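You operate a simulated robot arm through the tools that you are given. There is no shell and no other tool. Be economical: measure what you need, move in short steps, check, and stop when the job is done.

Carry out the task below with a simulated robot arm. There is one attempt and no reset: what you move stays moved.

TASK
Stir the blue drum on HIGH till its clear tube turns dark blue, then switch the stirrer off.
Fine: first park the white hose end in the white holder on the shelf and fit the grey cap in the drum's small bung; the tube is on the drum's side; other caps stay.

The check looks at the end state, three seconds after you hand in, the way a careful person would. Anything else that was tipped, shoved, dropped, spilled or broken makes it a failure. Lids that push on must go on centred and level and be pressed home; caps that screw on are set level and turned clockwise until they are tight.

THE ROBOT
A 6-joint arm with a two-finger parallel gripper, fixed in place. Base frame: the origin is at the foot of the arm, x ahead of it, y to its left, z up. Lengths are in cm, angles in degrees, forces in N, time in s.
With the tool pointing down near the work surface it reaches from about 18 to 76 cm from the base axis. Its first joint turns from -166.0 to 166.0 degrees. Payload 3.91 kg.
The TCP is the grasp point between the finger pads, 3 cm short of the fingertips. In the tool frame z runs along the fingers and y along their closing line. Largest opening 11 cm; finger width 2, thickness 1; the body of the gripper, 4.8 by 11.2 cm, starts 5.5 cm behind the TCP.
Orientation is that of the tool frame in the base frame, as [roll, pitch, yaw] about the fixed x, y, z axes, in that order (R = Rz(yaw) Ry(pitch) Rx(roll)). With the fingers straight down and closing along the base's y, the tool's x points along the base's -x, its y along +y and its z along -z.

THE INTERFACE
- The arm moves only by the tool drive_tool. Its argument "rows" is a list of rows, each an object (a shift or turn left out is 0, a gripper value left out holds the last) with "xyz": the shift along the tool's x, y, z in cm, a list of three; "delta_rot": the turn, a rotation vector about the tool's x, y, z in degrees, a list of three; "fingers": the finger opening in cm, from 0 to 11. In form: [{"xyz": [tx, ty, tz], "delta_rot": [rx, ry, rz], "fingers": fingers}, ...]. A call has 1 to 20 rows; each row is the pose to reach, as a shift and turn from the pose commanded when the call began, along the tool's axes at that moment. Rows are played at 5 a second. More than 5 cm and 8.6 degrees between two rows, or a gripper value outside its range, and nothing of the call is played. Where a pose cannot be reached the arm comes as near as it can. A force on the tool above 50 N (or 10 N above the force at the start of the call, whichever is more), or a blocked arm, ends the call early, and 0.2 s more pass. The fingers move at their own pace (about 4.5 cm/s each) and stop on an object; they squeeze with about 44 N. The grip force told is the motor's: it shows also when the fingers shut on nothing. Time passes only in rows, and 0.2 s behind the last, so rows that repeat a pose let the fingers close. The reply holds the time, the measured pose of the TCP, the force on the tool along the base axes, the opening and the grip force, in the units named above and with some noise, with the torque about the TCP (base axes, N m) and any sound that the robot's microphone picked up.
- Cameras (640 x 400 px; columns grow to the right, rows downward): "scene" is fixed at [5.08, 65.06, 168.25]; the picture's right is [-0.59, -0.81, 0.00], its down [-0.66, 0.48, -0.58] and it looks along [0.47, -0.34, -0.81] (base axes); focal length 260 px, centre (320, 200). "wrist" rides on the gripper at [7.1, 2.2, -10.7] in the tool frame; the picture's right is [-0.29, 0.96, 0.00], its down [-0.76, -0.23, -0.61] and it looks along [-0.58, -0.18, 0.79] (tool axes); focal length 243 px, centre (320, 200). There is no depth. A picture from a camera that has moved, and an enlarged one, comes with that camera's place and axes in the base frame and with its lens.
- capture(camera): a new picture of that camera. It takes no simulated time.
- raise_lower(by): slides the trunk up (or, below 0, down) by that many cm; the arm rides with it, the base frame stays. It gives what a move gives, with no picture.
- close_up(camera, box): a new picture of the part [left, top, right, bottom] of that camera's present view, enlarged. It takes no simulated time.
- hand_in(): hands the job in; it is judged then, once.

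Work in short steps. Places have to be worked out from the pictures, the camera data and where the tool is seen: move nearer, look again, correct. Check each grasp and each placing, and mend what went wrong. You have 120 turns and 64 pictures in all, those below and enlarged ones among them. Open the gripper and draw the arm clear of the work before you hand the job in, unless the task says otherwise; then end with one line.

The tools are called after ">>>" by a JSON object that holds its "name" and its "arguments". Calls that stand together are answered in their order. drive_tool: Moves the arm, as the interface text tells. Its arguments: {"type":"object","properties":{"rows":{"type":"array"}},"required":["rows"]} The other tools are called the same way: raise_lower (by) slides the trunk up or down; capture (camera) takes a picture; close_up (camera, box) takes an enlarged picture of a part of a camera's view; hand_in () hands the job in.

At the start:

```text
time_s: 0.0
tool_pos: [28.05, 16.44, 134.17]
tool_rot: [-180.0, 0.0, 180.0]
wrist_force: [0.3, 0.4, 0.2]
torque: [0.0, 0.01, -0.03]
gripper_width: 10.99
finger_force: 0.0
trunk travel left (down, up): [-52.5, 6.5]
```

scene: 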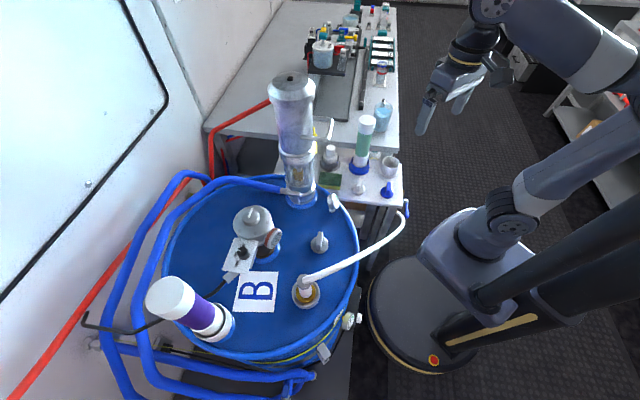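
wrist: 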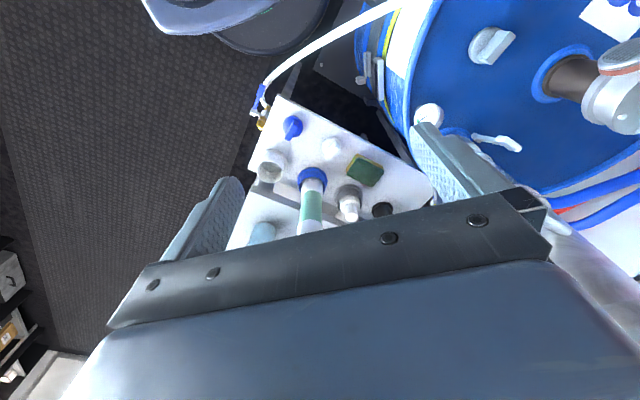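

I'll start with enlarged views of the drum and the shelf to identify the parts.

>>> {"name": "close_up", "arguments": {"camera": "scene", "box": [140, 170, 380, 370]}}

>>> {"name": "close_up", "arguments": {"camera": "scene", "box": [260, 60, 430, 230]}}

>>> {"name": "close_up", "arguments": {"camera": "wrist", "box": [230, 0, 470, 250]}}

```text
2.00 times, centred on (260, 270) of scene
camera zoom: at [5.08, 65.06, 168.25], right [-0.59, -0.81, 0.0], down [-0.66, 0.48, -0.58], along [0.47, -0.34, -0.81], focal length 520 px, centre (440, 60)
```

zoom: 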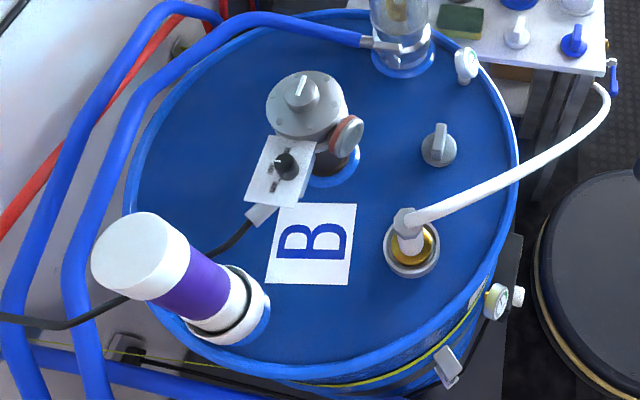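

```text
2.35 times, centred on (345, 145) of scene
camera zoom: at [5.08, 65.06, 168.25], right [-0.59, -0.81, 0.0], down [-0.66, 0.48, -0.58], along [0.47, -0.34, -0.81], focal length 611 px, centre (261, 329)
```

zoom: 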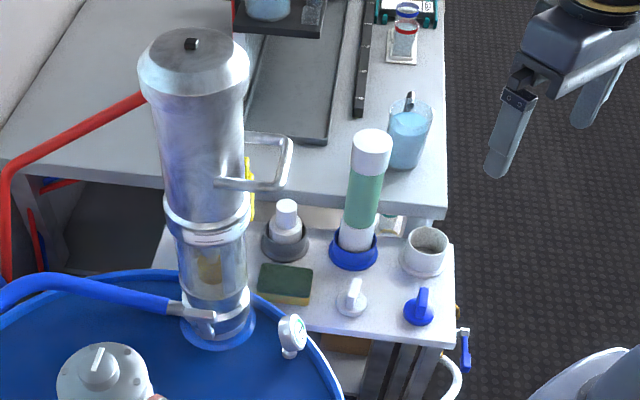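

```text
1.60 times, centred on (350, 125) of wrist
camera zoom: at [20.97, 18.64, 144.92], right [0.29, 0.96, 0.0], down [0.76, -0.23, 0.61], along [0.58, -0.18, -0.79], focal length 388 px, centre (272, 320)
```

zoom: 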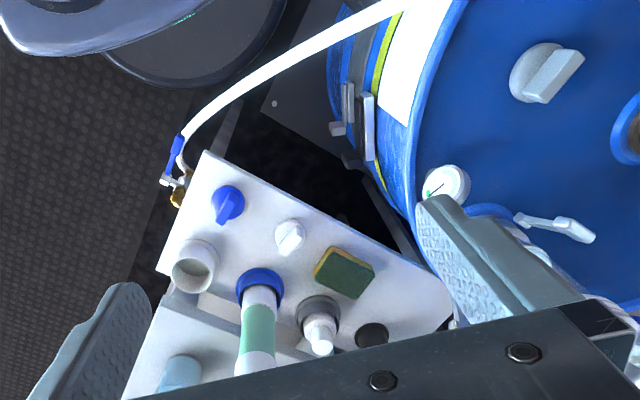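

The drum lid is at about z 92, the hose bung near (24,56), the white cup near (50,-5,84), the shelf's winged cap near (50,12) and another winged cap on the drum near (34,45). I'll move over the drum at height for a better look.

>>> {"name": "drive_tool", "arguments": {"rows": [{"xyz": [1, 5, 0]}, {"xyz": [2, 10, 0]}, {"xyz": [3, 15, 0]}, {"xyz": [4, 20, 0]}, {"xyz": [5, 24, 0]}, {"xyz": [6, 28, 0]}]}}

>>> {"name": "capture", "arguments": {"camera": "wrist"}}

```text
refused: row 1 steps farther than a row can; nothing moved
```

```text
58 pictures are left
camera wrist: at [20.97, 18.64, 144.92], right [0.29, 0.96, 0.0], down [0.76, -0.23, 0.61], along [0.58, -0.18, -0.79], focal length 243 px, centre (320, 200)
```

wrist: 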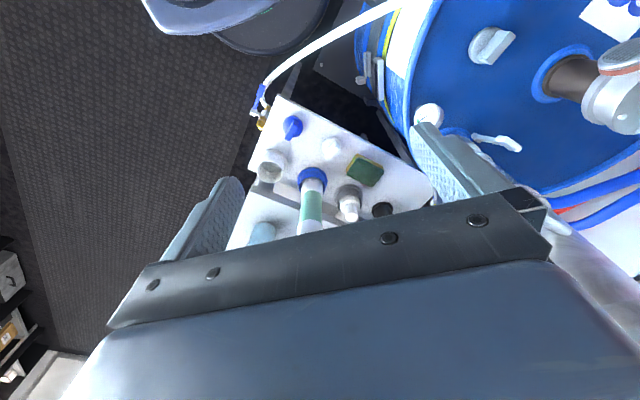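

The first row stepped slightly over 5 cm, so I'll use smaller steps.

>>> {"name": "drive_tool", "arguments": {"rows": [{"xyz": [0.9, 4.5, 0]}, {"xyz": [1.8, 9, 0]}, {"xyz": [2.7, 13.5, 0]}, {"xyz": [3.6, 18, 0]}, {"xyz": [4.5, 22, 0]}, {"xyz": [5, 26, 0]}]}}

>>> {"name": "capture", "arguments": {"camera": "wrist"}}

```text
time_s: 1.4
tool_pos: [23.03, 42.08, 133.54]
tool_rot: [179.8, 0.1, 180.0]
wrist_force: [0.3, 0.5, 0.5]
torque: [-0.02, 0.02, 0.02]
gripper_width: 10.99
finger_force: 0.1
out of reach, approached as far as the arm can: row 6
trunk travel left (down, up): [-52.5, 6.5]
```

```text
57 pictures are left
camera wrist: at [15.91, 44.36, 144.31], right [0.29, 0.96, 0.0], down [0.76, -0.23, 0.61], along [0.58, -0.17, -0.79], focal length 243 px, centre (320, 200)
```

wrist: 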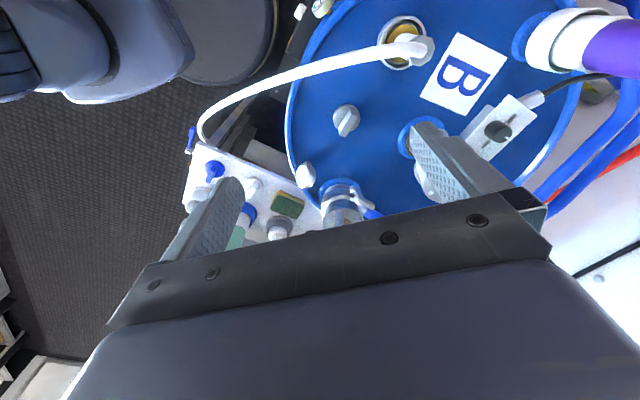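

Now I can see the lid well, so I'll enlarge the bung/cap and the switch box.

>>> {"name": "close_up", "arguments": {"camera": "wrist", "box": [290, 0, 450, 140]}}

>>> {"name": "close_up", "arguments": {"camera": "wrist", "box": [440, 70, 560, 190]}}

>>> {"name": "close_up", "arguments": {"camera": "wrist", "box": [180, 120, 400, 250]}}

```text
2.86 times, centred on (370, 70) of wrist
camera zoom: at [15.91, 44.36, 144.31], right [0.29, 0.96, 0.0], down [0.76, -0.23, 0.61], along [0.58, -0.17, -0.79], focal length 693 px, centre (177, 571)
```

zoom: 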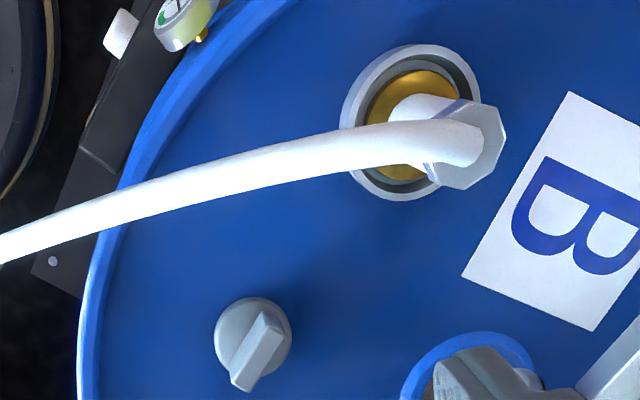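

```text
3.33 times, centred on (500, 130) of wrist
camera zoom: at [15.91, 44.36, 144.31], right [0.29, 0.96, 0.0], down [0.76, -0.23, 0.61], along [0.58, -0.17, -0.79], focal length 809 px, centre (-280, 433)
```

zoom: 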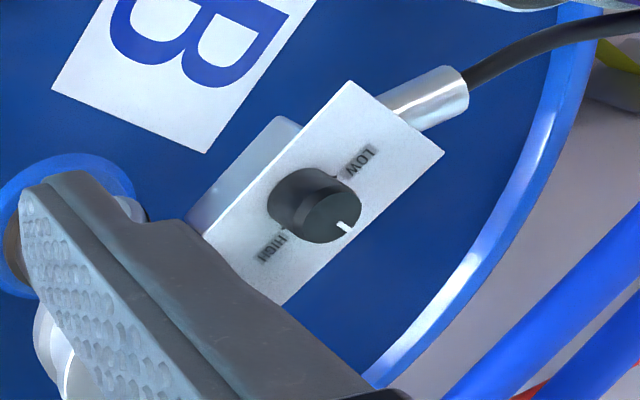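

```text
2.91 times, centred on (290, 185) of wrist
camera zoom: at [15.91, 44.36, 144.31], right [0.29, 0.96, 0.0], down [0.76, -0.23, 0.61], along [0.58, -0.17, -0.79], focal length 706 px, centre (407, 244)
```

zoom: 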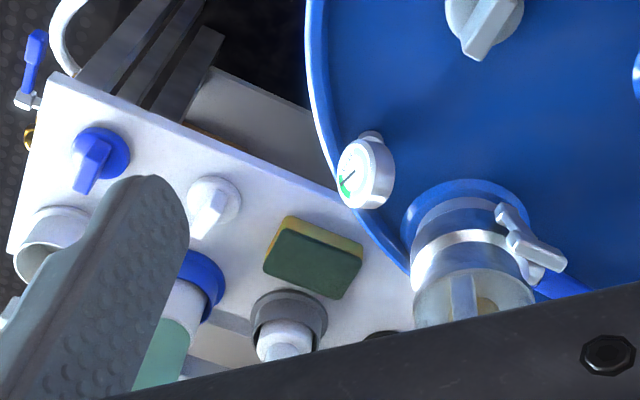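

The grey cap is the one resting loose on the drum lid (the shelf ones are white and blue). The hose fitting head is at about (23.5,57,109) above a bung at (23.5,56.4,96). Reach is short at this height, so I'll back up a little, lower the trunk and check the arm in the scene.

>>> {"name": "drive_tool", "arguments": {"rows": [{"xyz": [0, -3, 0]}, {"xyz": [0, -6, 0]}]}}

>>> {"name": "raise_lower", "arguments": {"by": -12}}

>>> {"name": "capture", "arguments": {"camera": "scene"}}

```text
time_s: 2.0
tool_pos: [23.1, 35.87, 133.48]
tool_rot: [180.0, 0.1, -179.9]
wrist_force: [-0.8, 0.3, -0.7]
torque: [-0.03, -0.02, 0.01]
gripper_width: 11.01
finger_force: 0.0
trunk travel left (down, up): [-52.5, 6.5]
```

```text
time_s: 3.5
tool_pos: [23.02, 36.0, 121.58]
tool_rot: [180.0, -0.1, -180.0]
wrist_force: [-0.6, 0.6, -0.7]
torque: [0.01, 0.01, 0.01]
gripper_width: 11.01
finger_force: 0.0
trunk travel left (down, up): [-40.5, 18.5]
```

```text
53 pictures are left
```

scene: 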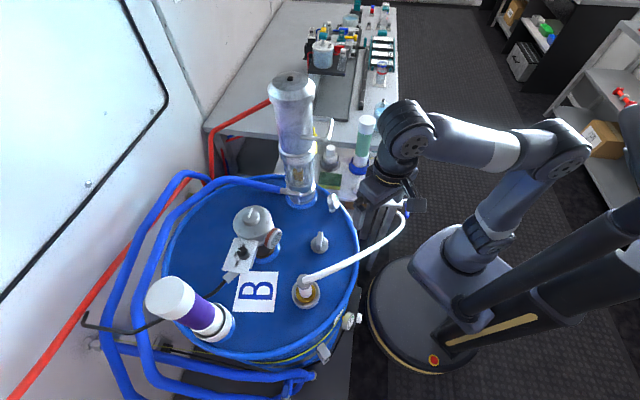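

The arm model suggests reach grows when the tool is lower relative to the shoulder, so I'll raise the trunk back up and rotate the tool so its fingers close along base x (across the hose).

>>> {"name": "raise_lower", "arguments": {"by": 14}}

>>> {"name": "drive_tool", "arguments": {"rows": [{"delta_rot": [0, 0, -8]}, {"delta_rot": [0, 0, -16]}, {"delta_rot": [0, 0, -24]}, {"delta_rot": [0, 0, -32]}, {"delta_rot": [0, 0, -40]}, {"delta_rot": [0, 0, -48]}, {"delta_rot": [0, 0, -56]}, {"delta_rot": [0, 0, -64]}, {"delta_rot": [0, 0, -72]}, {"delta_rot": [0, 0, -80]}, {"delta_rot": [0, 0, -86]}, {"xyz": [0, 0, 4], "delta_rot": [0, 0, -90]}, {"xyz": [0, 0, 8], "delta_rot": [0, 0, -90]}]}}

>>> {"name": "capture", "arguments": {"camera": "wrist"}}

```text
time_s: 5.2
tool_pos: [23.04, 36.14, 135.52]
tool_rot: [-180.0, 0.0, 180.0]
wrist_force: [0.8, 0.5, -0.3]
torque: [0.0, 0.0, 0.03]
gripper_width: 11.01
finger_force: 0.0
trunk travel left (down, up): [-54.5, 4.5]
```

```text
time_s: 8.0
tool_pos: [23.21, 36.17, 127.36]
tool_rot: [-179.9, 0.0, -90.0]
wrist_force: [0.6, 0.1, 0.4]
torque: [-0.01, -0.04, 0.0]
gripper_width: 10.98
finger_force: 0.0
trunk travel left (down, up): [-54.5, 4.5]
```

```text
52 pictures are left
camera wrist: at [21.06, 29.11, 138.25], right [-0.96, 0.29, 0.0], down [0.23, 0.76, 0.61], along [0.18, 0.58, -0.79], focal length 243 px, centre (320, 200)
```

wrist: 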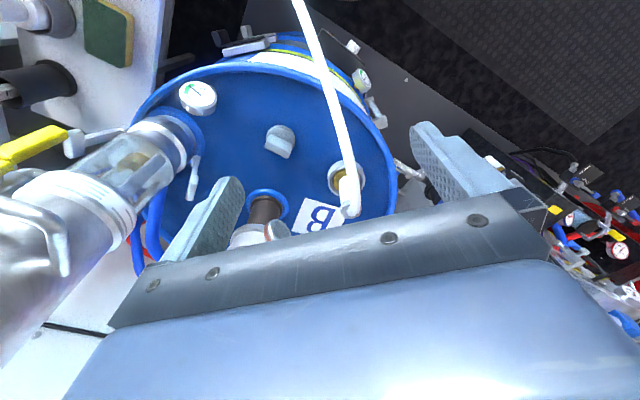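

Triangulating again puts the hose head at about (24.2,56.6,107). I'll approach to (24,50,121) and look again.

>>> {"name": "drive_tool", "arguments": {"rows": [{"xyz": [-4.5, -0.3, 1.5]}, {"xyz": [-9, -0.6, 3]}, {"xyz": [-13.5, -0.9, 4.5]}, {"xyz": [-15, -0.9, 6]}]}}

>>> {"name": "capture", "arguments": {"camera": "wrist"}}

>>> {"name": "capture", "arguments": {"camera": "scene"}}

```text
time_s: 9.0
tool_pos: [23.77, 51.01, 121.62]
tool_rot: [-179.9, 0.0, -90.0]
wrist_force: [0.2, 0.0, 0.1]
torque: [-0.06, 0.03, -0.01]
gripper_width: 11.01
finger_force: 0.0
trunk travel left (down, up): [-54.5, 4.5]
```

```text
51 pictures are left
camera wrist: at [21.62, 44.06, 132.23], right [-0.96, 0.29, 0.0], down [0.23, 0.76, 0.61], along [0.18, 0.58, -0.79], focal length 243 px, centre (320, 200)
```

wrist: 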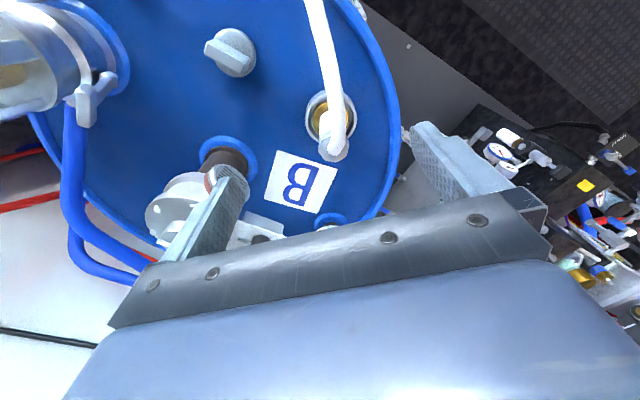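

```text
50 pictures are left
```

scene: 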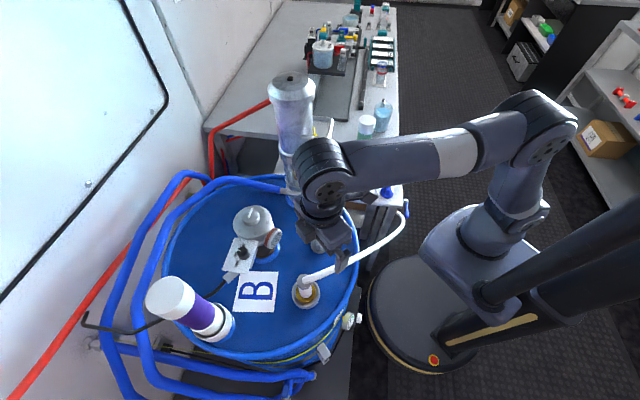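

>>> {"name": "close_up", "arguments": {"camera": "wrist", "box": [280, 60, 400, 180]}}

>>> {"name": "close_up", "arguments": {"camera": "scene", "box": [270, 220, 390, 340]}}

```text
3.33 times, centred on (340, 120) of wrist
camera zoom: at [21.62, 44.06, 132.23], right [-0.96, 0.29, 0.0], down [0.23, 0.76, 0.61], along [0.18, 0.58, -0.79], focal length 809 px, centre (253, 467)
```

zoom: 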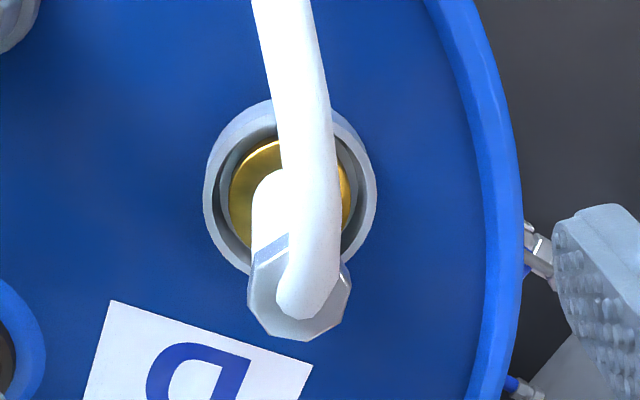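

```text
3.33 times, centred on (330, 280) of scene
camera zoom: at [5.08, 65.06, 168.25], right [-0.59, -0.81, 0.0], down [-0.66, 0.48, -0.58], along [0.47, -0.34, -0.81], focal length 866 px, centre (287, -67)
```

zoom: 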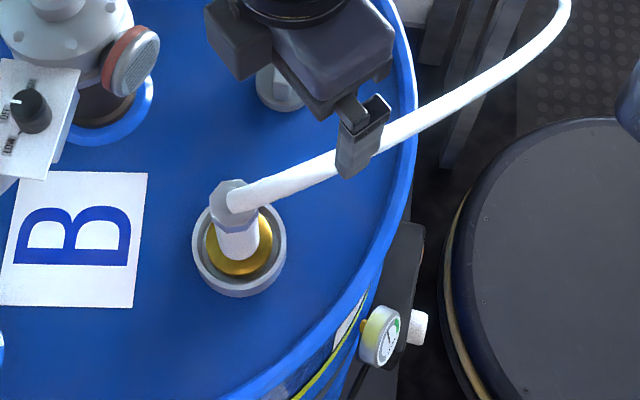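

The head is a hex collar at about (23.8,56.4,106) with the hose bending off toward the robot. I'll go over it and descend, straddling it.

>>> {"name": "drive_tool", "arguments": {"rows": [{"xyz": [-3, 0, 0]}, {"xyz": [-5.4, 0, 0]}, {"xyz": [-5.4, 0, 4]}, {"xyz": [-5.4, 0, 8]}, {"xyz": [-5.4, 0, 11]}, {"xyz": [-5.4, 0, 13]}]}}

>>> {"name": "capture", "arguments": {"camera": "wrist"}}

>>> {"name": "close_up", "arguments": {"camera": "scene", "box": [270, 200, 390, 320]}}

```text
time_s: 10.4
tool_pos: [23.87, 56.5, 108.38]
tool_rot: [-179.9, 0.0, -90.0]
wrist_force: [0.1, 0.1, 0.3]
torque: [0.01, 0.01, -0.01]
gripper_width: 10.97
finger_force: 0.1
trunk travel left (down, up): [-54.5, 4.5]
```

```text
47 pictures are left
camera wrist: at [21.72, 49.39, 119.19], right [-0.96, 0.29, 0.0], down [0.23, 0.76, 0.61], along [0.18, 0.58, -0.79], focal length 243 px, centre (320, 200)
```

wrist: 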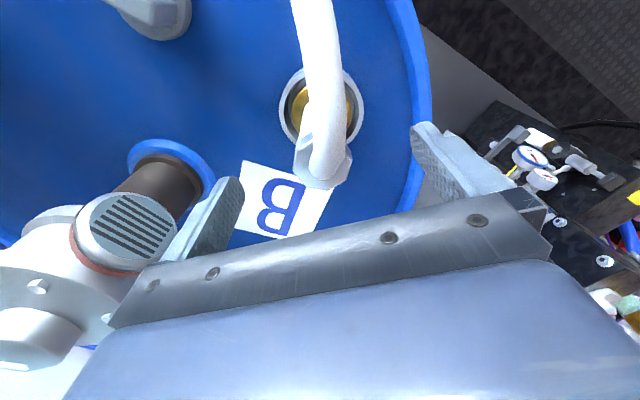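

```text
3.33 times, centred on (330, 260) of scene
camera zoom: at [5.08, 65.06, 168.25], right [-0.59, -0.81, 0.0], down [-0.66, 0.48, -0.58], along [0.47, -0.34, -0.81], focal length 866 px, centre (287, 0)
```

zoom: 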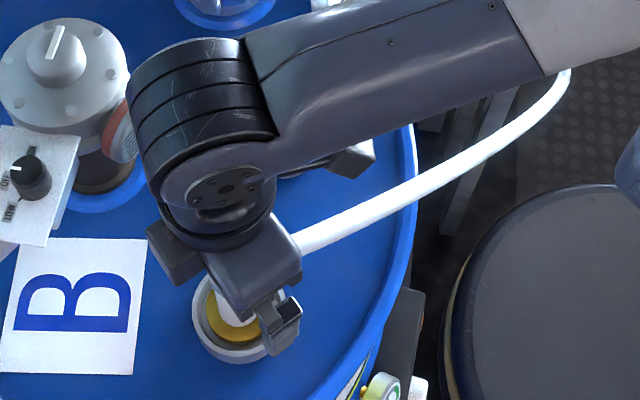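

The head is centred between the fingers, about 2 cm below the TCP. I'll go down 2.6 cm more and close.

>>> {"name": "drive_tool", "arguments": {"rows": [{"xyz": [0, 0, 1.3]}, {"xyz": [0, 0, 2.6]}, {"xyz": [0, 0, 2.6], "fingers": 0}, {"xyz": [0, 0, 2.6], "fingers": 0}, {"xyz": [0, 0, 2.6], "fingers": 0}, {"xyz": [0, 0, 2.6], "fingers": 0}, {"xyz": [0, 0, 2.6], "fingers": 0}]}}

>>> {"name": "capture", "arguments": {"camera": "wrist"}}

```text
time_s: 12.0
tool_pos: [23.97, 56.45, 105.93]
tool_rot: [-180.0, 0.0, -90.0]
wrist_force: [-1.0, -0.7, 1.5]
torque: [0.01, 0.0, 0.02]
gripper_width: 3.64
finger_force: 34.0
trunk travel left (down, up): [-54.5, 4.5]
```

```text
45 pictures are left
camera wrist: at [21.74, 49.44, 116.7], right [-0.96, 0.29, 0.0], down [0.23, 0.76, 0.61], along [0.18, 0.58, -0.79], focal length 243 px, centre (320, 200)
```

wrist: 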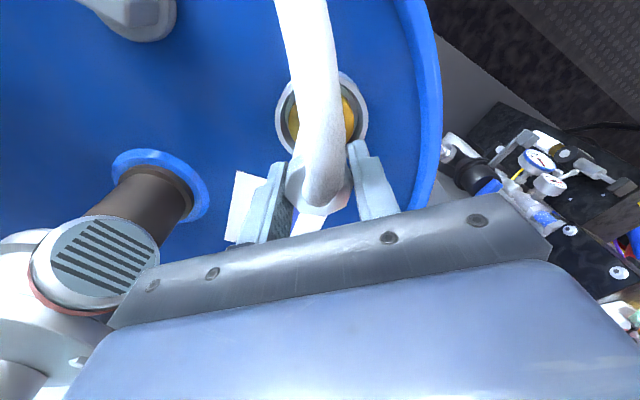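

The grip holds at 3.64 cm. I'll lift slowly.

>>> {"name": "drive_tool", "arguments": {"rows": [{"xyz": [0, 0, -1]}, {"xyz": [0, 0, -2]}, {"xyz": [0, 0, -4]}, {"xyz": [0, 0, -6]}, {"xyz": [0, 0, -8]}, {"xyz": [0, 0, -10]}]}}

>>> {"name": "close_up", "arguments": {"camera": "scene", "box": [240, 170, 400, 330]}}

>>> {"name": "capture", "arguments": {"camera": "wrist"}}

```text
time_s: 13.4
tool_pos: [24.09, 56.5, 115.84]
tool_rot: [-180.0, 0.0, -90.0]
wrist_force: [-0.5, 1.3, -2.9]
torque: [0.01, -0.01, 0.02]
gripper_width: 3.6
finger_force: 43.8
trunk travel left (down, up): [-54.5, 4.5]
```

```text
2.50 times, centred on (320, 250) of scene
camera zoom: at [5.08, 65.06, 168.25], right [-0.59, -0.81, 0.0], down [-0.66, 0.48, -0.58], along [0.47, -0.34, -0.81], focal length 650 px, centre (320, 75)
```

zoom: 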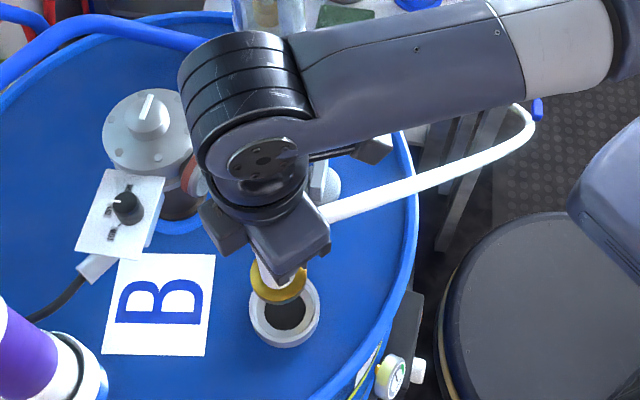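

```text
43 pictures are left
camera wrist: at [21.88, 49.48, 126.64], right [-0.96, 0.29, 0.0], down [0.23, 0.76, 0.61], along [0.18, 0.58, -0.79], focal length 243 px, centre (320, 200)
```

wrist: 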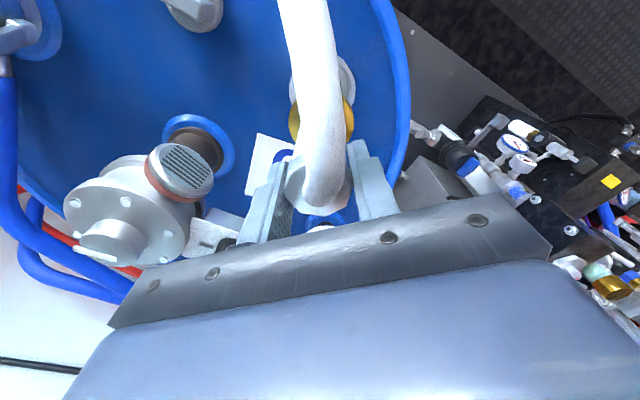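

The fitting is out, with a brass flange at its lower end and the bung now open. I'll carry it high toward the white cup, turning 45° so the hose loops over the free aisle side.

>>> {"name": "drive_tool", "arguments": {"rows": [{"xyz": [0, 0, -3]}, {"xyz": [4, -1.43, -3], "delta_rot": [0, 0, 3]}, {"xyz": [8, -2.86, -3], "delta_rot": [0, 0, 6]}, {"xyz": [12, -4.3, -3], "delta_rot": [0, 0, 9]}, {"xyz": [16, -5.7, -3], "delta_rot": [0, 0, 12]}, {"xyz": [20, -7.1, -3], "delta_rot": [0, 0, 16]}, {"xyz": [24, -8.6, -3], "delta_rot": [0, 0, 19]}, {"xyz": [28, -10, -3], "delta_rot": [0, 0, 22]}]}}

>>> {"name": "capture", "arguments": {"camera": "scene"}}

```text
time_s: 15.2
tool_pos: [34.07, 28.41, 118.87]
tool_rot: [180.0, 0.0, -112.0]
wrist_force: [0.4, 0.3, -2.3]
torque: [0.01, 0.02, 0.0]
gripper_width: 3.6
finger_force: 44.7
trunk travel left (down, up): [-54.5, 4.5]
```

```text
42 pictures are left
```

scene: 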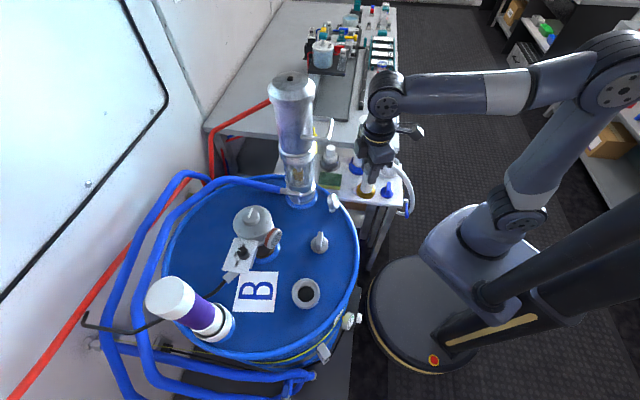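

Fitting is held well. I'll continue to above (44,-1), near the cup, and look.

>>> {"name": "drive_tool", "arguments": {"rows": [{"xyz": [2.9, -2.5, 0.3], "delta_rot": [0, 0, 3]}, {"xyz": [5.9, -5.1, 0.6], "delta_rot": [0, 0, 6]}, {"xyz": [8.8, -7.6, 0.9], "delta_rot": [0, 0, 9]}, {"xyz": [11.7, -10.1, 1.2], "delta_rot": [0, 0, 12]}, {"xyz": [14.7, -12.7, 1.5], "delta_rot": [0, 0, 15]}, {"xyz": [17.6, -15.2, 2], "delta_rot": [0, 0, 18]}, {"xyz": [20.6, -17.8, 2.5], "delta_rot": [0, 0, 20]}, {"xyz": [23.5, -20.3, 3], "delta_rot": [0, 0, 23]}]}}

>>> {"name": "capture", "arguments": {"camera": "wrist"}}

>>> {"name": "close_up", "arguments": {"camera": "scene", "box": [290, 60, 450, 220]}}

```text
time_s: 17.0
tool_pos: [44.07, -1.19, 115.92]
tool_rot: [-180.0, 0.0, -135.1]
wrist_force: [0.0, 0.3, -3.0]
torque: [-0.02, 0.0, 0.02]
gripper_width: 3.61
finger_force: 44.0
trunk travel left (down, up): [-54.5, 4.5]
```

```text
41 pictures are left
camera wrist: at [37.47, -4.53, 126.75], right [-0.47, 0.88, 0.0], down [0.7, 0.37, 0.61], along [0.54, 0.29, -0.79], focal length 243 px, centre (320, 200)
```

wrist: 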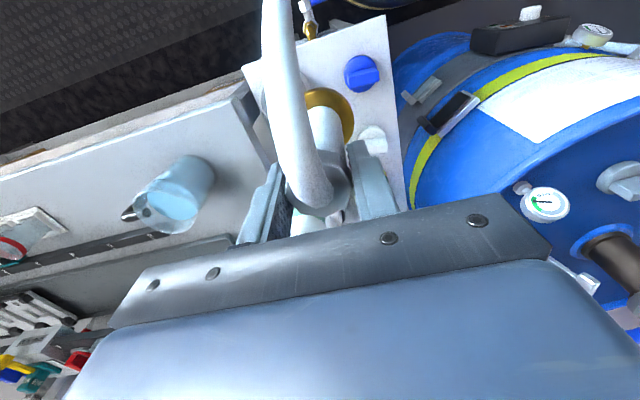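

```text
2.50 times, centred on (370, 140) of scene
camera zoom: at [5.08, 65.06, 168.25], right [-0.59, -0.81, 0.0], down [-0.66, 0.48, -0.58], along [0.47, -0.34, -0.81], focal length 650 px, centre (195, 350)
```

zoom: 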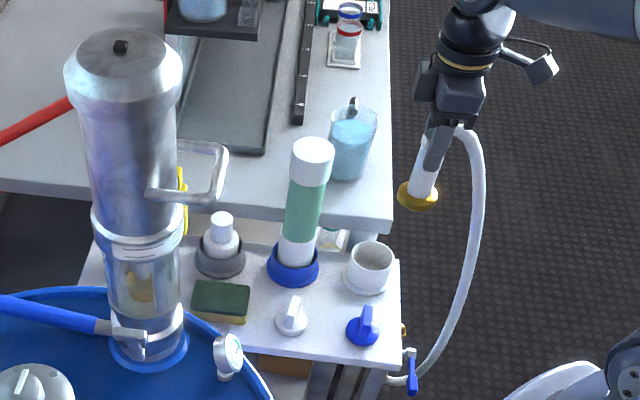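

Good view: the brass foot hangs about 10 cm below the TCP, and the cup is hidden behind the hose in the wrist view. I'll shift sideways and down a bit to get a clean wrist view of the cup.

>>> {"name": "drive_tool", "arguments": {"rows": [{"xyz": [0, 3.4, 3.3]}, {"xyz": [0, 6.8, 6.6]}, {"xyz": [0, 10, 9.5]}]}}

>>> {"name": "capture", "arguments": {"camera": "wrist"}}

```text
time_s: 17.8
tool_pos: [36.8, 5.97, 106.64]
tool_rot: [-179.9, -0.1, -135.1]
wrist_force: [0.0, 1.0, -2.3]
torque: [-0.01, -0.03, -0.01]
gripper_width: 3.6
finger_force: 44.0
trunk travel left (down, up): [-54.5, 4.5]
```

```text
39 pictures are left
camera wrist: at [30.27, 2.59, 117.48], right [-0.47, 0.88, 0.0], down [0.7, 0.37, 0.61], along [0.54, 0.29, -0.79], focal length 243 px, centre (320, 200)
```

wrist: 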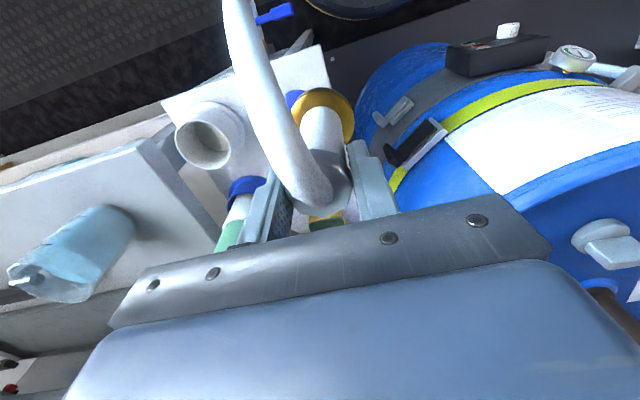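

>>> {"name": "close_up", "arguments": {"camera": "wrist", "box": [160, 80, 260, 180]}}

```text
4.00 times, centred on (210, 130) of wrist
camera zoom: at [30.27, 2.59, 117.48], right [-0.47, 0.88, 0.0], down [0.7, 0.37, 0.61], along [0.54, 0.29, -0.79], focal length 970 px, centre (760, 480)
```

zoom: 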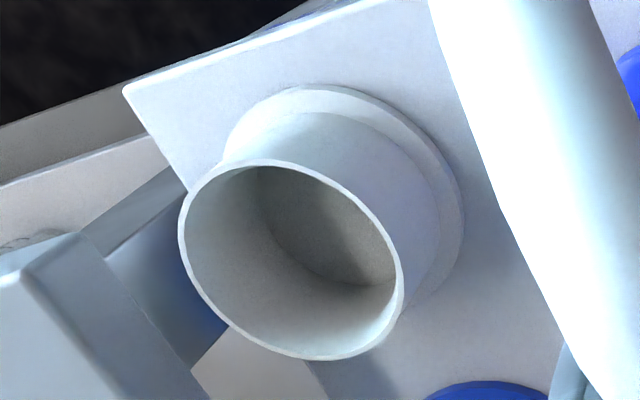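

Cup axis comes out at (49.9,-4.5) with rim at z≈87.8 and shelf ≈82. I'll move over it with the foot still above the rim.

>>> {"name": "drive_tool", "arguments": {"rows": [{"xyz": [-0.4, -4.2, 0]}, {"xyz": [-0.9, -8.4, 0]}, {"xyz": [-1.4, -12.6, 0]}, {"xyz": [-1.86, -16.7, 2]}, {"xyz": [-1.86, -16.7, 2]}]}}

>>> {"name": "capture", "arguments": {"camera": "wrist"}}

>>> {"name": "close_up", "arguments": {"camera": "scene", "box": [320, 80, 440, 200]}}

```text
time_s: 19.0
tool_pos: [50.14, -4.51, 104.33]
tool_rot: [-180.0, 0.0, -135.0]
wrist_force: [0.8, -0.4, -3.6]
torque: [0.0, 0.01, 0.06]
gripper_width: 3.62
finger_force: 43.7
trunk travel left (down, up): [-54.5, 4.5]
```

```text
37 pictures are left
camera wrist: at [43.49, -7.82, 115.2], right [-0.47, 0.88, 0.0], down [0.7, 0.37, 0.61], along [0.54, 0.29, -0.79], focal length 243 px, centre (320, 200)
```

wrist: 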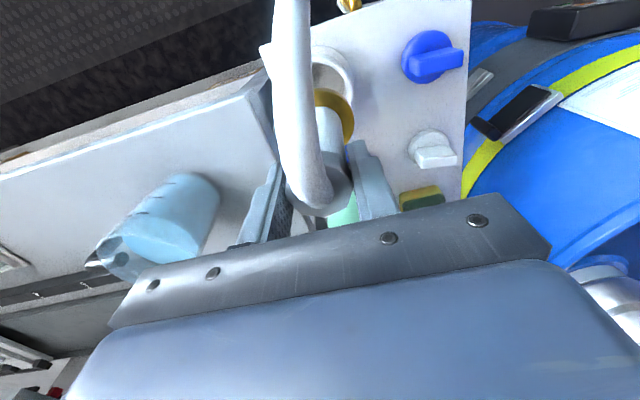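

```text
3.33 times, centred on (380, 140) of scene
camera zoom: at [5.08, 65.06, 168.25], right [-0.59, -0.81, 0.0], down [-0.66, 0.48, -0.58], along [0.47, -0.34, -0.81], focal length 866 px, centre (120, 400)
```

zoom: 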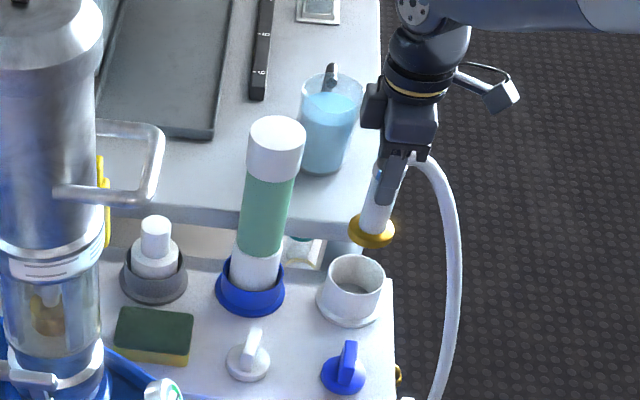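

Scene suggests the brass foot may be up to ~0.7 cm off the cup axis; I'll enlarge the wrist view to compare foot and cup directly.

>>> {"name": "close_up", "arguments": {"camera": "wrist", "box": [265, 30, 385, 150]}}

```text
3.33 times, centred on (325, 90) of wrist
camera zoom: at [43.49, -7.82, 115.2], right [-0.47, 0.88, 0.0], down [0.7, 0.37, 0.61], along [0.54, 0.29, -0.79], focal length 809 px, centre (303, 567)
```

zoom: 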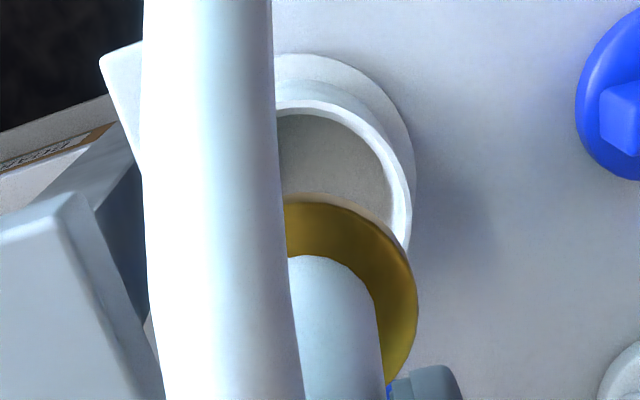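

Both views show the foot off by roughly 1 cm in -x relative to the cup. I'll correct by +0.9 in x, lower so the foot is just above the rim, and compare again.

>>> {"name": "drive_tool", "arguments": {"rows": [{"xyz": [-0.57, -0.71, 0.5]}, {"xyz": [-0.57, -0.71, 2]}, {"xyz": [-0.57, -0.71, 3.3]}, {"xyz": [-0.57, -0.71, 3.3]}]}}

>>> {"name": "close_up", "arguments": {"camera": "wrist", "box": [265, 50, 385, 170]}}

>>> {"name": "close_up", "arguments": {"camera": "scene", "box": [345, 110, 425, 190]}}

```text
time_s: 20.0
tool_pos: [50.9, -4.43, 101.07]
tool_rot: [-179.9, -0.1, -135.0]
wrist_force: [0.4, 0.8, -1.9]
torque: [0.0, -0.05, 0.02]
gripper_width: 3.59
finger_force: 43.8
trunk travel left (down, up): [-54.5, 4.5]
```

```text
3.33 times, centred on (325, 110) of wrist
camera zoom: at [44.35, -7.89, 111.96], right [-0.47, 0.88, 0.0], down [0.7, 0.37, 0.61], along [0.54, 0.29, -0.79], focal length 809 px, centre (303, 500)
```

zoom: 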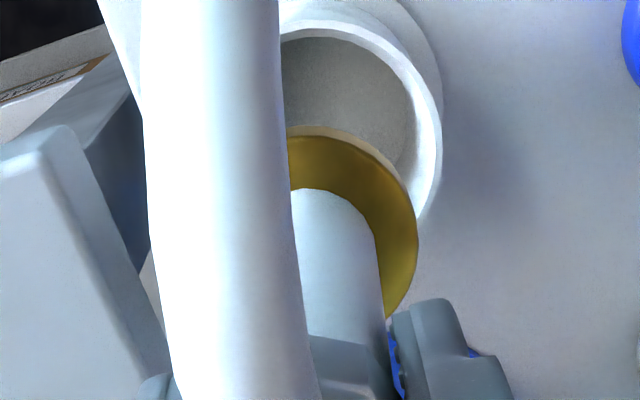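

```text
5.00 times, centred on (385, 150) of scene
camera zoom: at [5.08, 65.06, 168.25], right [-0.59, -0.81, 0.0], down [-0.66, 0.48, -0.58], along [0.47, -0.34, -0.81], focal length 1299 px, centre (-5, 450)
```

zoom: 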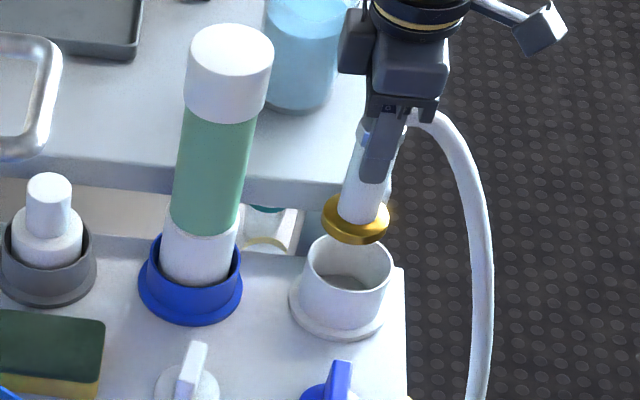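

Now it's aligned to within ~0.3 cm; I'll nudge back slightly and descend a few cm, then check.

>>> {"name": "drive_tool", "arguments": {"rows": [{"xyz": [0.3, 0.1, 1]}, {"xyz": [0.3, 0.1, 2]}, {"xyz": [0.3, 0.1, 3]}, {"xyz": [0.3, 0.1, 4]}, {"xyz": [0.3, 0.1, 4]}]}}

>>> {"name": "close_up", "arguments": {"camera": "scene", "box": [345, 110, 425, 190]}}

>>> {"name": "close_up", "arguments": {"camera": "wrist", "box": [265, 50, 385, 170]}}

```text
time_s: 21.2
tool_pos: [50.66, -4.6, 97.28]
tool_rot: [179.9, 0.0, -135.0]
wrist_force: [0.6, 0.2, -2.9]
torque: [-0.03, 0.02, 0.01]
gripper_width: 3.57
finger_force: 44.0
trunk travel left (down, up): [-54.5, 4.5]
```

```text
5.00 times, centred on (385, 150) of scene
camera zoom: at [5.08, 65.06, 168.25], right [-0.59, -0.81, 0.0], down [-0.66, 0.48, -0.58], along [0.47, -0.34, -0.81], focal length 1299 px, centre (-5, 450)
```

zoom: 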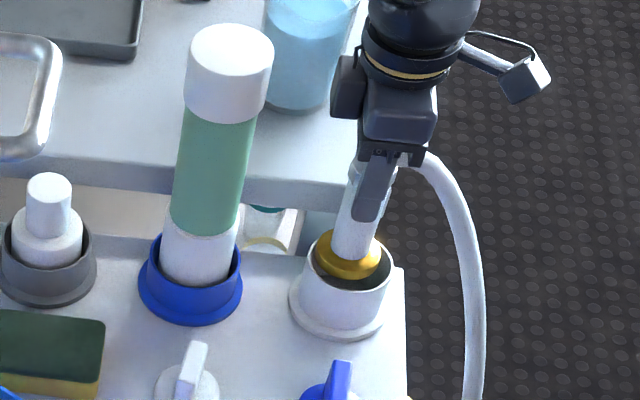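

```text
3.33 times, centred on (325, 110) of wrist
camera zoom: at [44.11, -8.06, 107.94], right [-0.47, 0.88, 0.0], down [0.7, 0.37, 0.61], along [0.54, 0.29, -0.79], focal length 809 px, centre (303, 500)
```

zoom: 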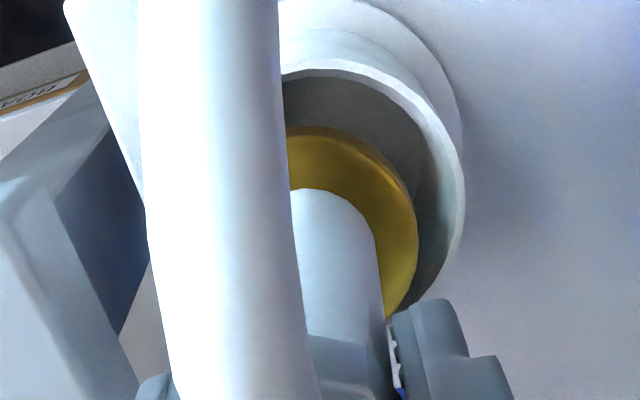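

The brass foot is entering the cup centred. I'll keep lowering in small steps and read the force.

>>> {"name": "drive_tool", "arguments": {"rows": [{"xyz": [0, 0, 0.7]}, {"xyz": [0, 0, 1.4]}, {"xyz": [0, 0, 2.1]}, {"xyz": [0, 0, 2.8]}, {"xyz": [0, 0, 3.3]}]}}

```text
time_s: 22.4
tool_pos: [50.55, -4.56, 93.91]
tool_rot: [180.0, 0.1, -135.0]
wrist_force: [-5.1, 0.2, 1.7]
torque: [0.04, 0.39, 0.02]
gripper_width: 3.6
finger_force: 44.0
trunk travel left (down, up): [-54.5, 4.5]
```

Light side contact (-5 N in x) means the foot touches the +x wall; I'll shift 0.5 cm in -x and keep lowering.

>>> {"name": "drive_tool", "arguments": {"rows": [{"xyz": [0.35, 0.35, 0]}, {"xyz": [0.35, 0.35, 0.5]}, {"xyz": [0.35, 0.35, 1.0]}, {"xyz": [0.35, 0.35, 1.4]}]}}

>>> {"name": "close_up", "arguments": {"camera": "scene", "box": [345, 110, 425, 190]}}

```text
time_s: 23.4
tool_pos: [50.11, -4.6, 92.65]
tool_rot: [-179.8, 0.1, -135.0]
wrist_force: [-3.2, -1.9, 11.5]
torque: [-0.31, 0.06, -0.07]
gripper_width: 3.6
finger_force: 44.4
trunk travel left (down, up): [-54.5, 4.5]
```

```text
5.00 times, centred on (385, 150) of scene
camera zoom: at [5.08, 65.06, 168.25], right [-0.59, -0.81, 0.0], down [-0.66, 0.48, -0.58], along [0.47, -0.34, -0.81], focal length 1299 px, centre (-5, 450)
```

zoom: 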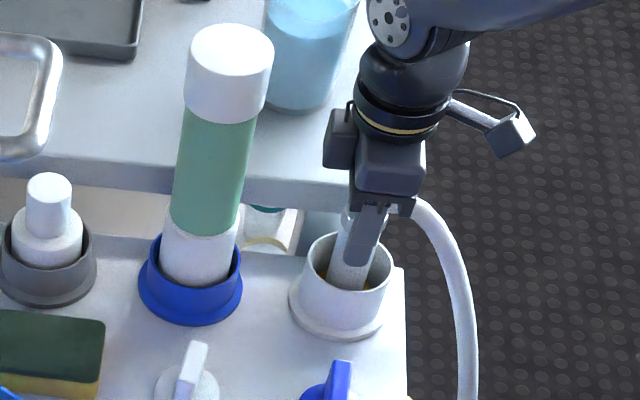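

The foot rests on the cup floor (11 N upward). Release and retreat straight up.

>>> {"name": "drive_tool", "arguments": {"rows": [{"xyz": [0, 0, -0.2], "fingers": 3.8}, {"xyz": [0, 0, -0.2], "fingers": 6}, {"xyz": [0, 0, -0.2], "fingers": 8}, {"xyz": [0, 0, -0.2], "fingers": 8}, {"xyz": [0, 0, -3], "fingers": 8}, {"xyz": [0, 0, -7], "fingers": 8}, {"xyz": [0, 0, -11.5], "fingers": 8}, {"xyz": [0, 0, -16], "fingers": 8}]}}

>>> {"name": "capture", "arguments": {"camera": "scene"}}

```text
time_s: 25.2
tool_pos: [50.35, -4.59, 108.72]
tool_rot: [-180.0, 0.1, -135.0]
wrist_force: [-0.3, 0.6, -0.6]
torque: [0.03, -0.01, -0.04]
gripper_width: 7.99
finger_force: 0.0
trunk travel left (down, up): [-54.5, 4.5]
```

```text
29 pictures are left
```

scene: 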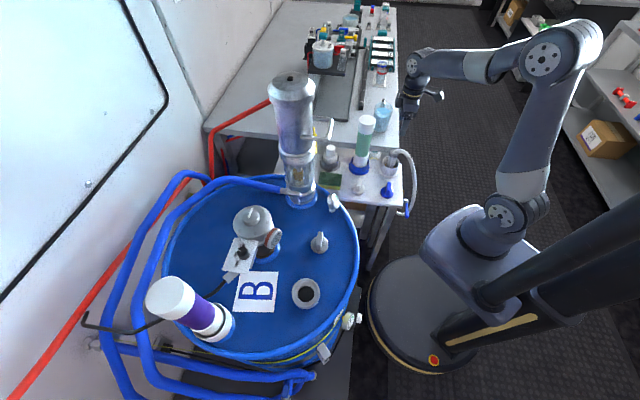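

The hose is parked. Now I'll travel back, high, to view the grey cap on the lid.

>>> {"name": "drive_tool", "arguments": {"rows": [{"xyz": [0, 0, -4]}, {"xyz": [0, 0, -7.3]}, {"xyz": [-1.46, 4.3, -7.3], "delta_rot": [0, 0, -4.5]}, {"xyz": [-2.9, 8.6, -7.3], "delta_rot": [0, 0, -9]}, {"xyz": [-4.4, 12.9, -7.3], "delta_rot": [0, 0, -13.5]}, {"xyz": [-5.8, 17.1, -7.3], "delta_rot": [0, 0, -18]}, {"xyz": [-7.3, 21.4, -7.3], "delta_rot": [0, 0, -22.5]}, {"xyz": [-8.7, 25.7, -7.3], "delta_rot": [0, 0, -27]}, {"xyz": [-10.2, 30, -7.3], "delta_rot": [0, 0, -31.5]}, {"xyz": [-11.6, 34.3, -7.3], "delta_rot": [0, 0, -36]}, {"xyz": [-13.1, 38.6, -7.3], "delta_rot": [0, 0, -40.5]}, {"xyz": [-14.57, 42.85, -7.3], "delta_rot": [0, 0, -45]}]}}

>>> {"name": "capture", "arguments": {"camera": "wrist"}}

```text
time_s: 27.8
tool_pos: [30.12, 36.03, 115.76]
tool_rot: [180.0, 0.0, -89.9]
wrist_force: [-0.4, 0.6, 0.3]
torque: [0.0, -0.02, 0.05]
gripper_width: 7.99
finger_force: 0.0
trunk travel left (down, up): [-54.5, 4.5]
```

```text
28 pictures are left
camera wrist: at [28.04, 29.01, 126.51], right [-0.96, 0.29, 0.0], down [0.23, 0.76, 0.61], along [0.18, 0.58, -0.79], focal length 243 px, centre (320, 200)
```

wrist: 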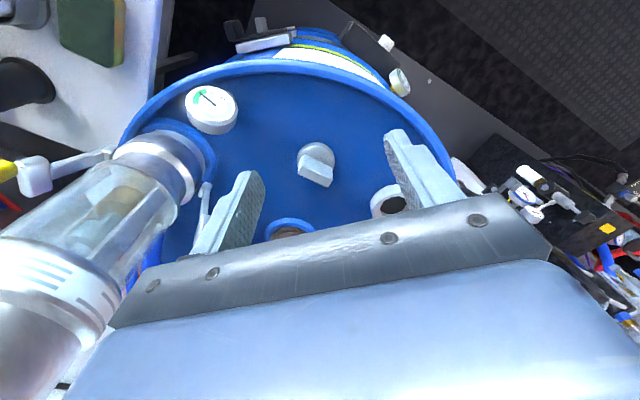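

>>> {"name": "close_up", "arguments": {"camera": "wrist", "box": [275, 125, 355, 205]}}

>>> {"name": "close_up", "arguments": {"camera": "scene", "box": [280, 220, 360, 320]}}

```text
5.00 times, centred on (315, 165) of wrist
camera zoom: at [28.04, 29.01, 126.51], right [-0.96, 0.29, 0.0], down [0.23, 0.76, 0.61], along [0.18, 0.58, -0.79], focal length 1213 px, centre (345, 375)
```

zoom: 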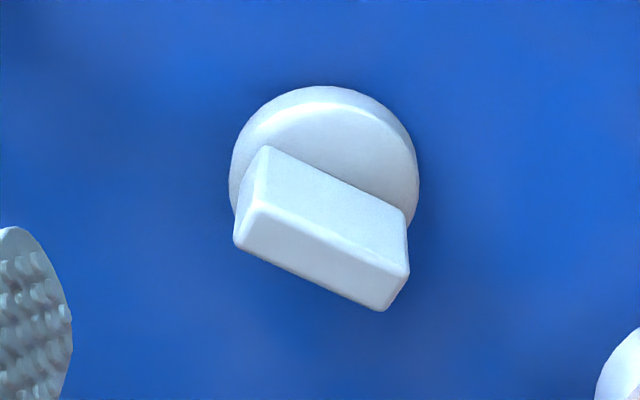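

```text
4.00 times, centred on (320, 270) of scene
camera zoom: at [5.08, 65.06, 168.25], right [-0.59, -0.81, 0.0], down [-0.66, 0.48, -0.58], along [0.47, -0.34, -0.81], focal length 1039 px, centre (320, -80)
```

zoom: 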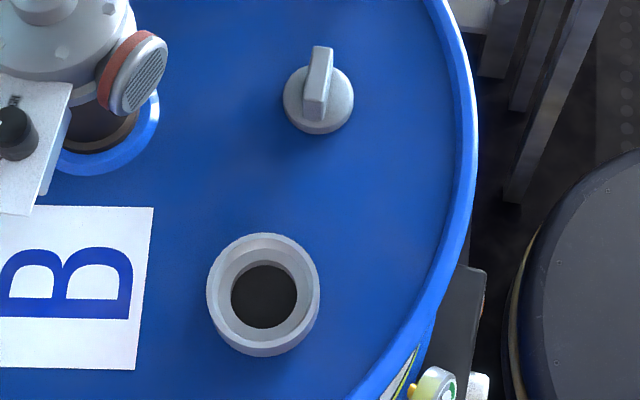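

Grey cap: disk centre (33.6,44.7), disk top z≈95.7, tab top ≈99.9, tab running along about (-0.72,0.69). I'll turn the tool to yaw -44 so the fingers straddle the tab, and drop to just above.

>>> {"name": "drive_tool", "arguments": {"rows": [{"xyz": [-2, -0.8, 0], "delta_rot": [0, 0, -8]}, {"xyz": [-4, -1.6, 0], "delta_rot": [0, 0, -16]}, {"xyz": [-6, -2.4, 0], "delta_rot": [0, 0, -24]}, {"xyz": [-7.5, -3, 0], "delta_rot": [0, 0, -32]}, {"xyz": [-8.7, -3.5, 0], "delta_rot": [0, 0, -40]}, {"xyz": [-8.7, -3.5, 3], "delta_rot": [0, 0, -46]}, {"xyz": [-8.7, -3.5, 7], "delta_rot": [0, 0, -46]}, {"xyz": [-8.7, -3.5, 10.5], "delta_rot": [0, 0, -46]}]}}

>>> {"name": "capture", "arguments": {"camera": "wrist"}}

```text
time_s: 29.6
tool_pos: [33.64, 44.67, 105.16]
tool_rot: [-179.9, 0.1, -44.0]
wrist_force: [0.2, 0.5, -0.2]
torque: [0.02, -0.03, 0.0]
gripper_width: 8.0
finger_force: 0.2
trunk travel left (down, up): [-54.5, 4.5]
```

```text
25 pictures are left
camera wrist: at [37.29, 38.27, 115.98], right [-0.87, -0.49, 0.0], down [-0.39, 0.69, 0.61], along [-0.3, 0.53, -0.79], focal length 243 px, centre (320, 200)
```

wrist: 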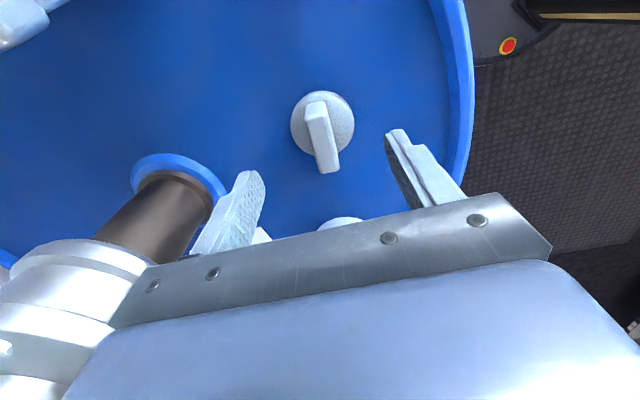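

Well centred. Descend so the fingertips stop just above the disk, and close on the tab.

>>> {"name": "drive_tool", "arguments": {"rows": [{"xyz": [0, 0, 3]}, {"xyz": [0, 0, 5]}, {"xyz": [0, 0, 5.8]}, {"xyz": [0, 0, 5.8], "fingers": 0}, {"xyz": [0, 0, 5.8], "fingers": 0}, {"xyz": [0, 0, 5.8], "fingers": 0}, {"xyz": [0, 0, 5.8], "fingers": 0}, {"xyz": [0, 0, 5.8], "fingers": 0}]}}

```text
time_s: 31.4
tool_pos: [33.56, 44.76, 99.57]
tool_rot: [180.0, 0.0, -44.0]
wrist_force: [-0.6, -1.0, -0.3]
torque: [-0.01, 0.01, 0.01]
gripper_width: 1.54
finger_force: 43.4
trunk travel left (down, up): [-54.5, 4.5]
```

Tab gripped at 1.54 cm. Lift and look.

>>> {"name": "drive_tool", "arguments": {"rows": [{"xyz": [0, 0, -1.5]}, {"xyz": [0, 0, -4]}, {"xyz": [0, 0, -8]}, {"xyz": [0, 0, -12]}]}}

>>> {"name": "capture", "arguments": {"camera": "wrist"}}

>>> {"name": "close_up", "arguments": {"camera": "scene", "box": [260, 180, 380, 320]}}

```text
time_s: 32.4
tool_pos: [33.75, 44.48, 111.37]
tool_rot: [179.9, 0.1, -44.0]
wrist_force: [1.3, -0.5, 0.2]
torque: [0.02, 0.03, 0.01]
gripper_width: 1.52
finger_force: 43.8
trunk travel left (down, up): [-54.5, 4.5]
```

```text
24 pictures are left
camera wrist: at [37.39, 38.15, 122.23], right [-0.87, -0.49, 0.0], down [-0.39, 0.69, 0.61], along [-0.3, 0.53, -0.79], focal length 243 px, centre (320, 200)
```

wrist: 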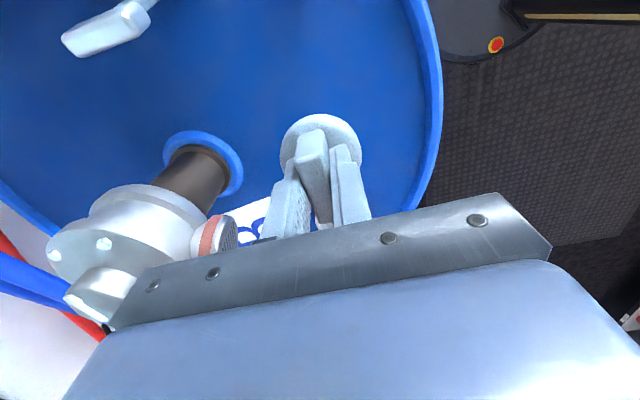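

```text
2.86 times, centred on (320, 250) of scene
camera zoom: at [5.08, 65.06, 168.25], right [-0.59, -0.81, 0.0], down [-0.66, 0.48, -0.58], along [0.47, -0.34, -0.81], focal length 742 px, centre (320, 57)
```

zoom: 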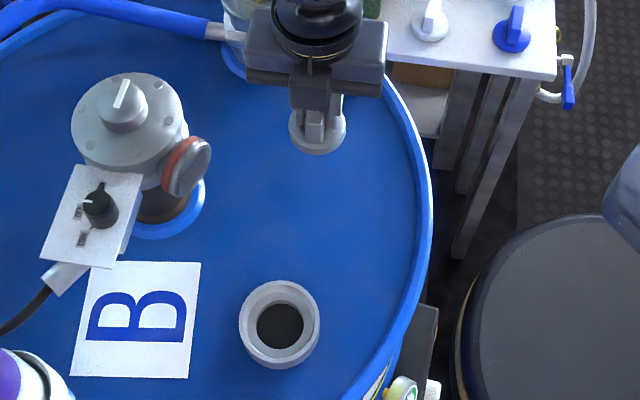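

Held level. Move over the bung (≈(24.0,56.35), rim ≈96) at z≈109 and look.

>>> {"name": "drive_tool", "arguments": {"rows": [{"xyz": [-4, -0.5, 0]}, {"xyz": [-8, -1, 0]}, {"xyz": [-12, -1.4, 1]}, {"xyz": [-15.28, -1.78, 2.4]}, {"xyz": [-15.28, -1.78, 2.4]}]}}

>>> {"name": "close_up", "arguments": {"camera": "wrist", "box": [240, 60, 400, 220]}}

>>> {"name": "close_up", "arguments": {"camera": "scene", "box": [270, 230, 350, 330]}}

```text
time_s: 33.6
tool_pos: [23.83, 56.41, 108.72]
tool_rot: [-180.0, 0.0, -44.0]
wrist_force: [0.4, 0.1, -1.1]
torque: [-0.03, 0.01, -0.02]
gripper_width: 1.52
finger_force: 43.9
trunk travel left (down, up): [-54.5, 4.5]
```

```text
2.50 times, centred on (320, 140) of wrist
camera zoom: at [27.4, 50.07, 119.66], right [-0.87, -0.49, 0.0], down [-0.39, 0.69, 0.61], along [-0.3, 0.53, -0.79], focal length 606 px, centre (320, 350)
```

zoom: 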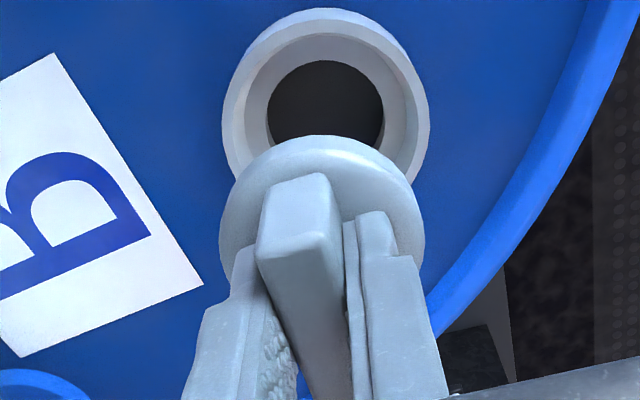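

```text
4.00 times, centred on (310, 280) of scene
camera zoom: at [5.08, 65.06, 168.25], right [-0.59, -0.81, 0.0], down [-0.66, 0.48, -0.58], along [0.47, -0.34, -0.81], focal length 1039 px, centre (360, -120)
```

zoom: 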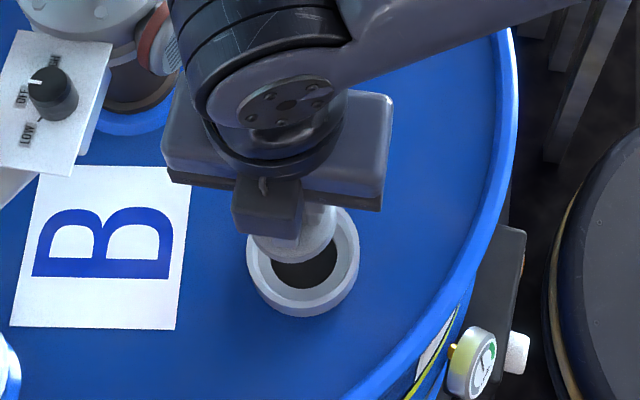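

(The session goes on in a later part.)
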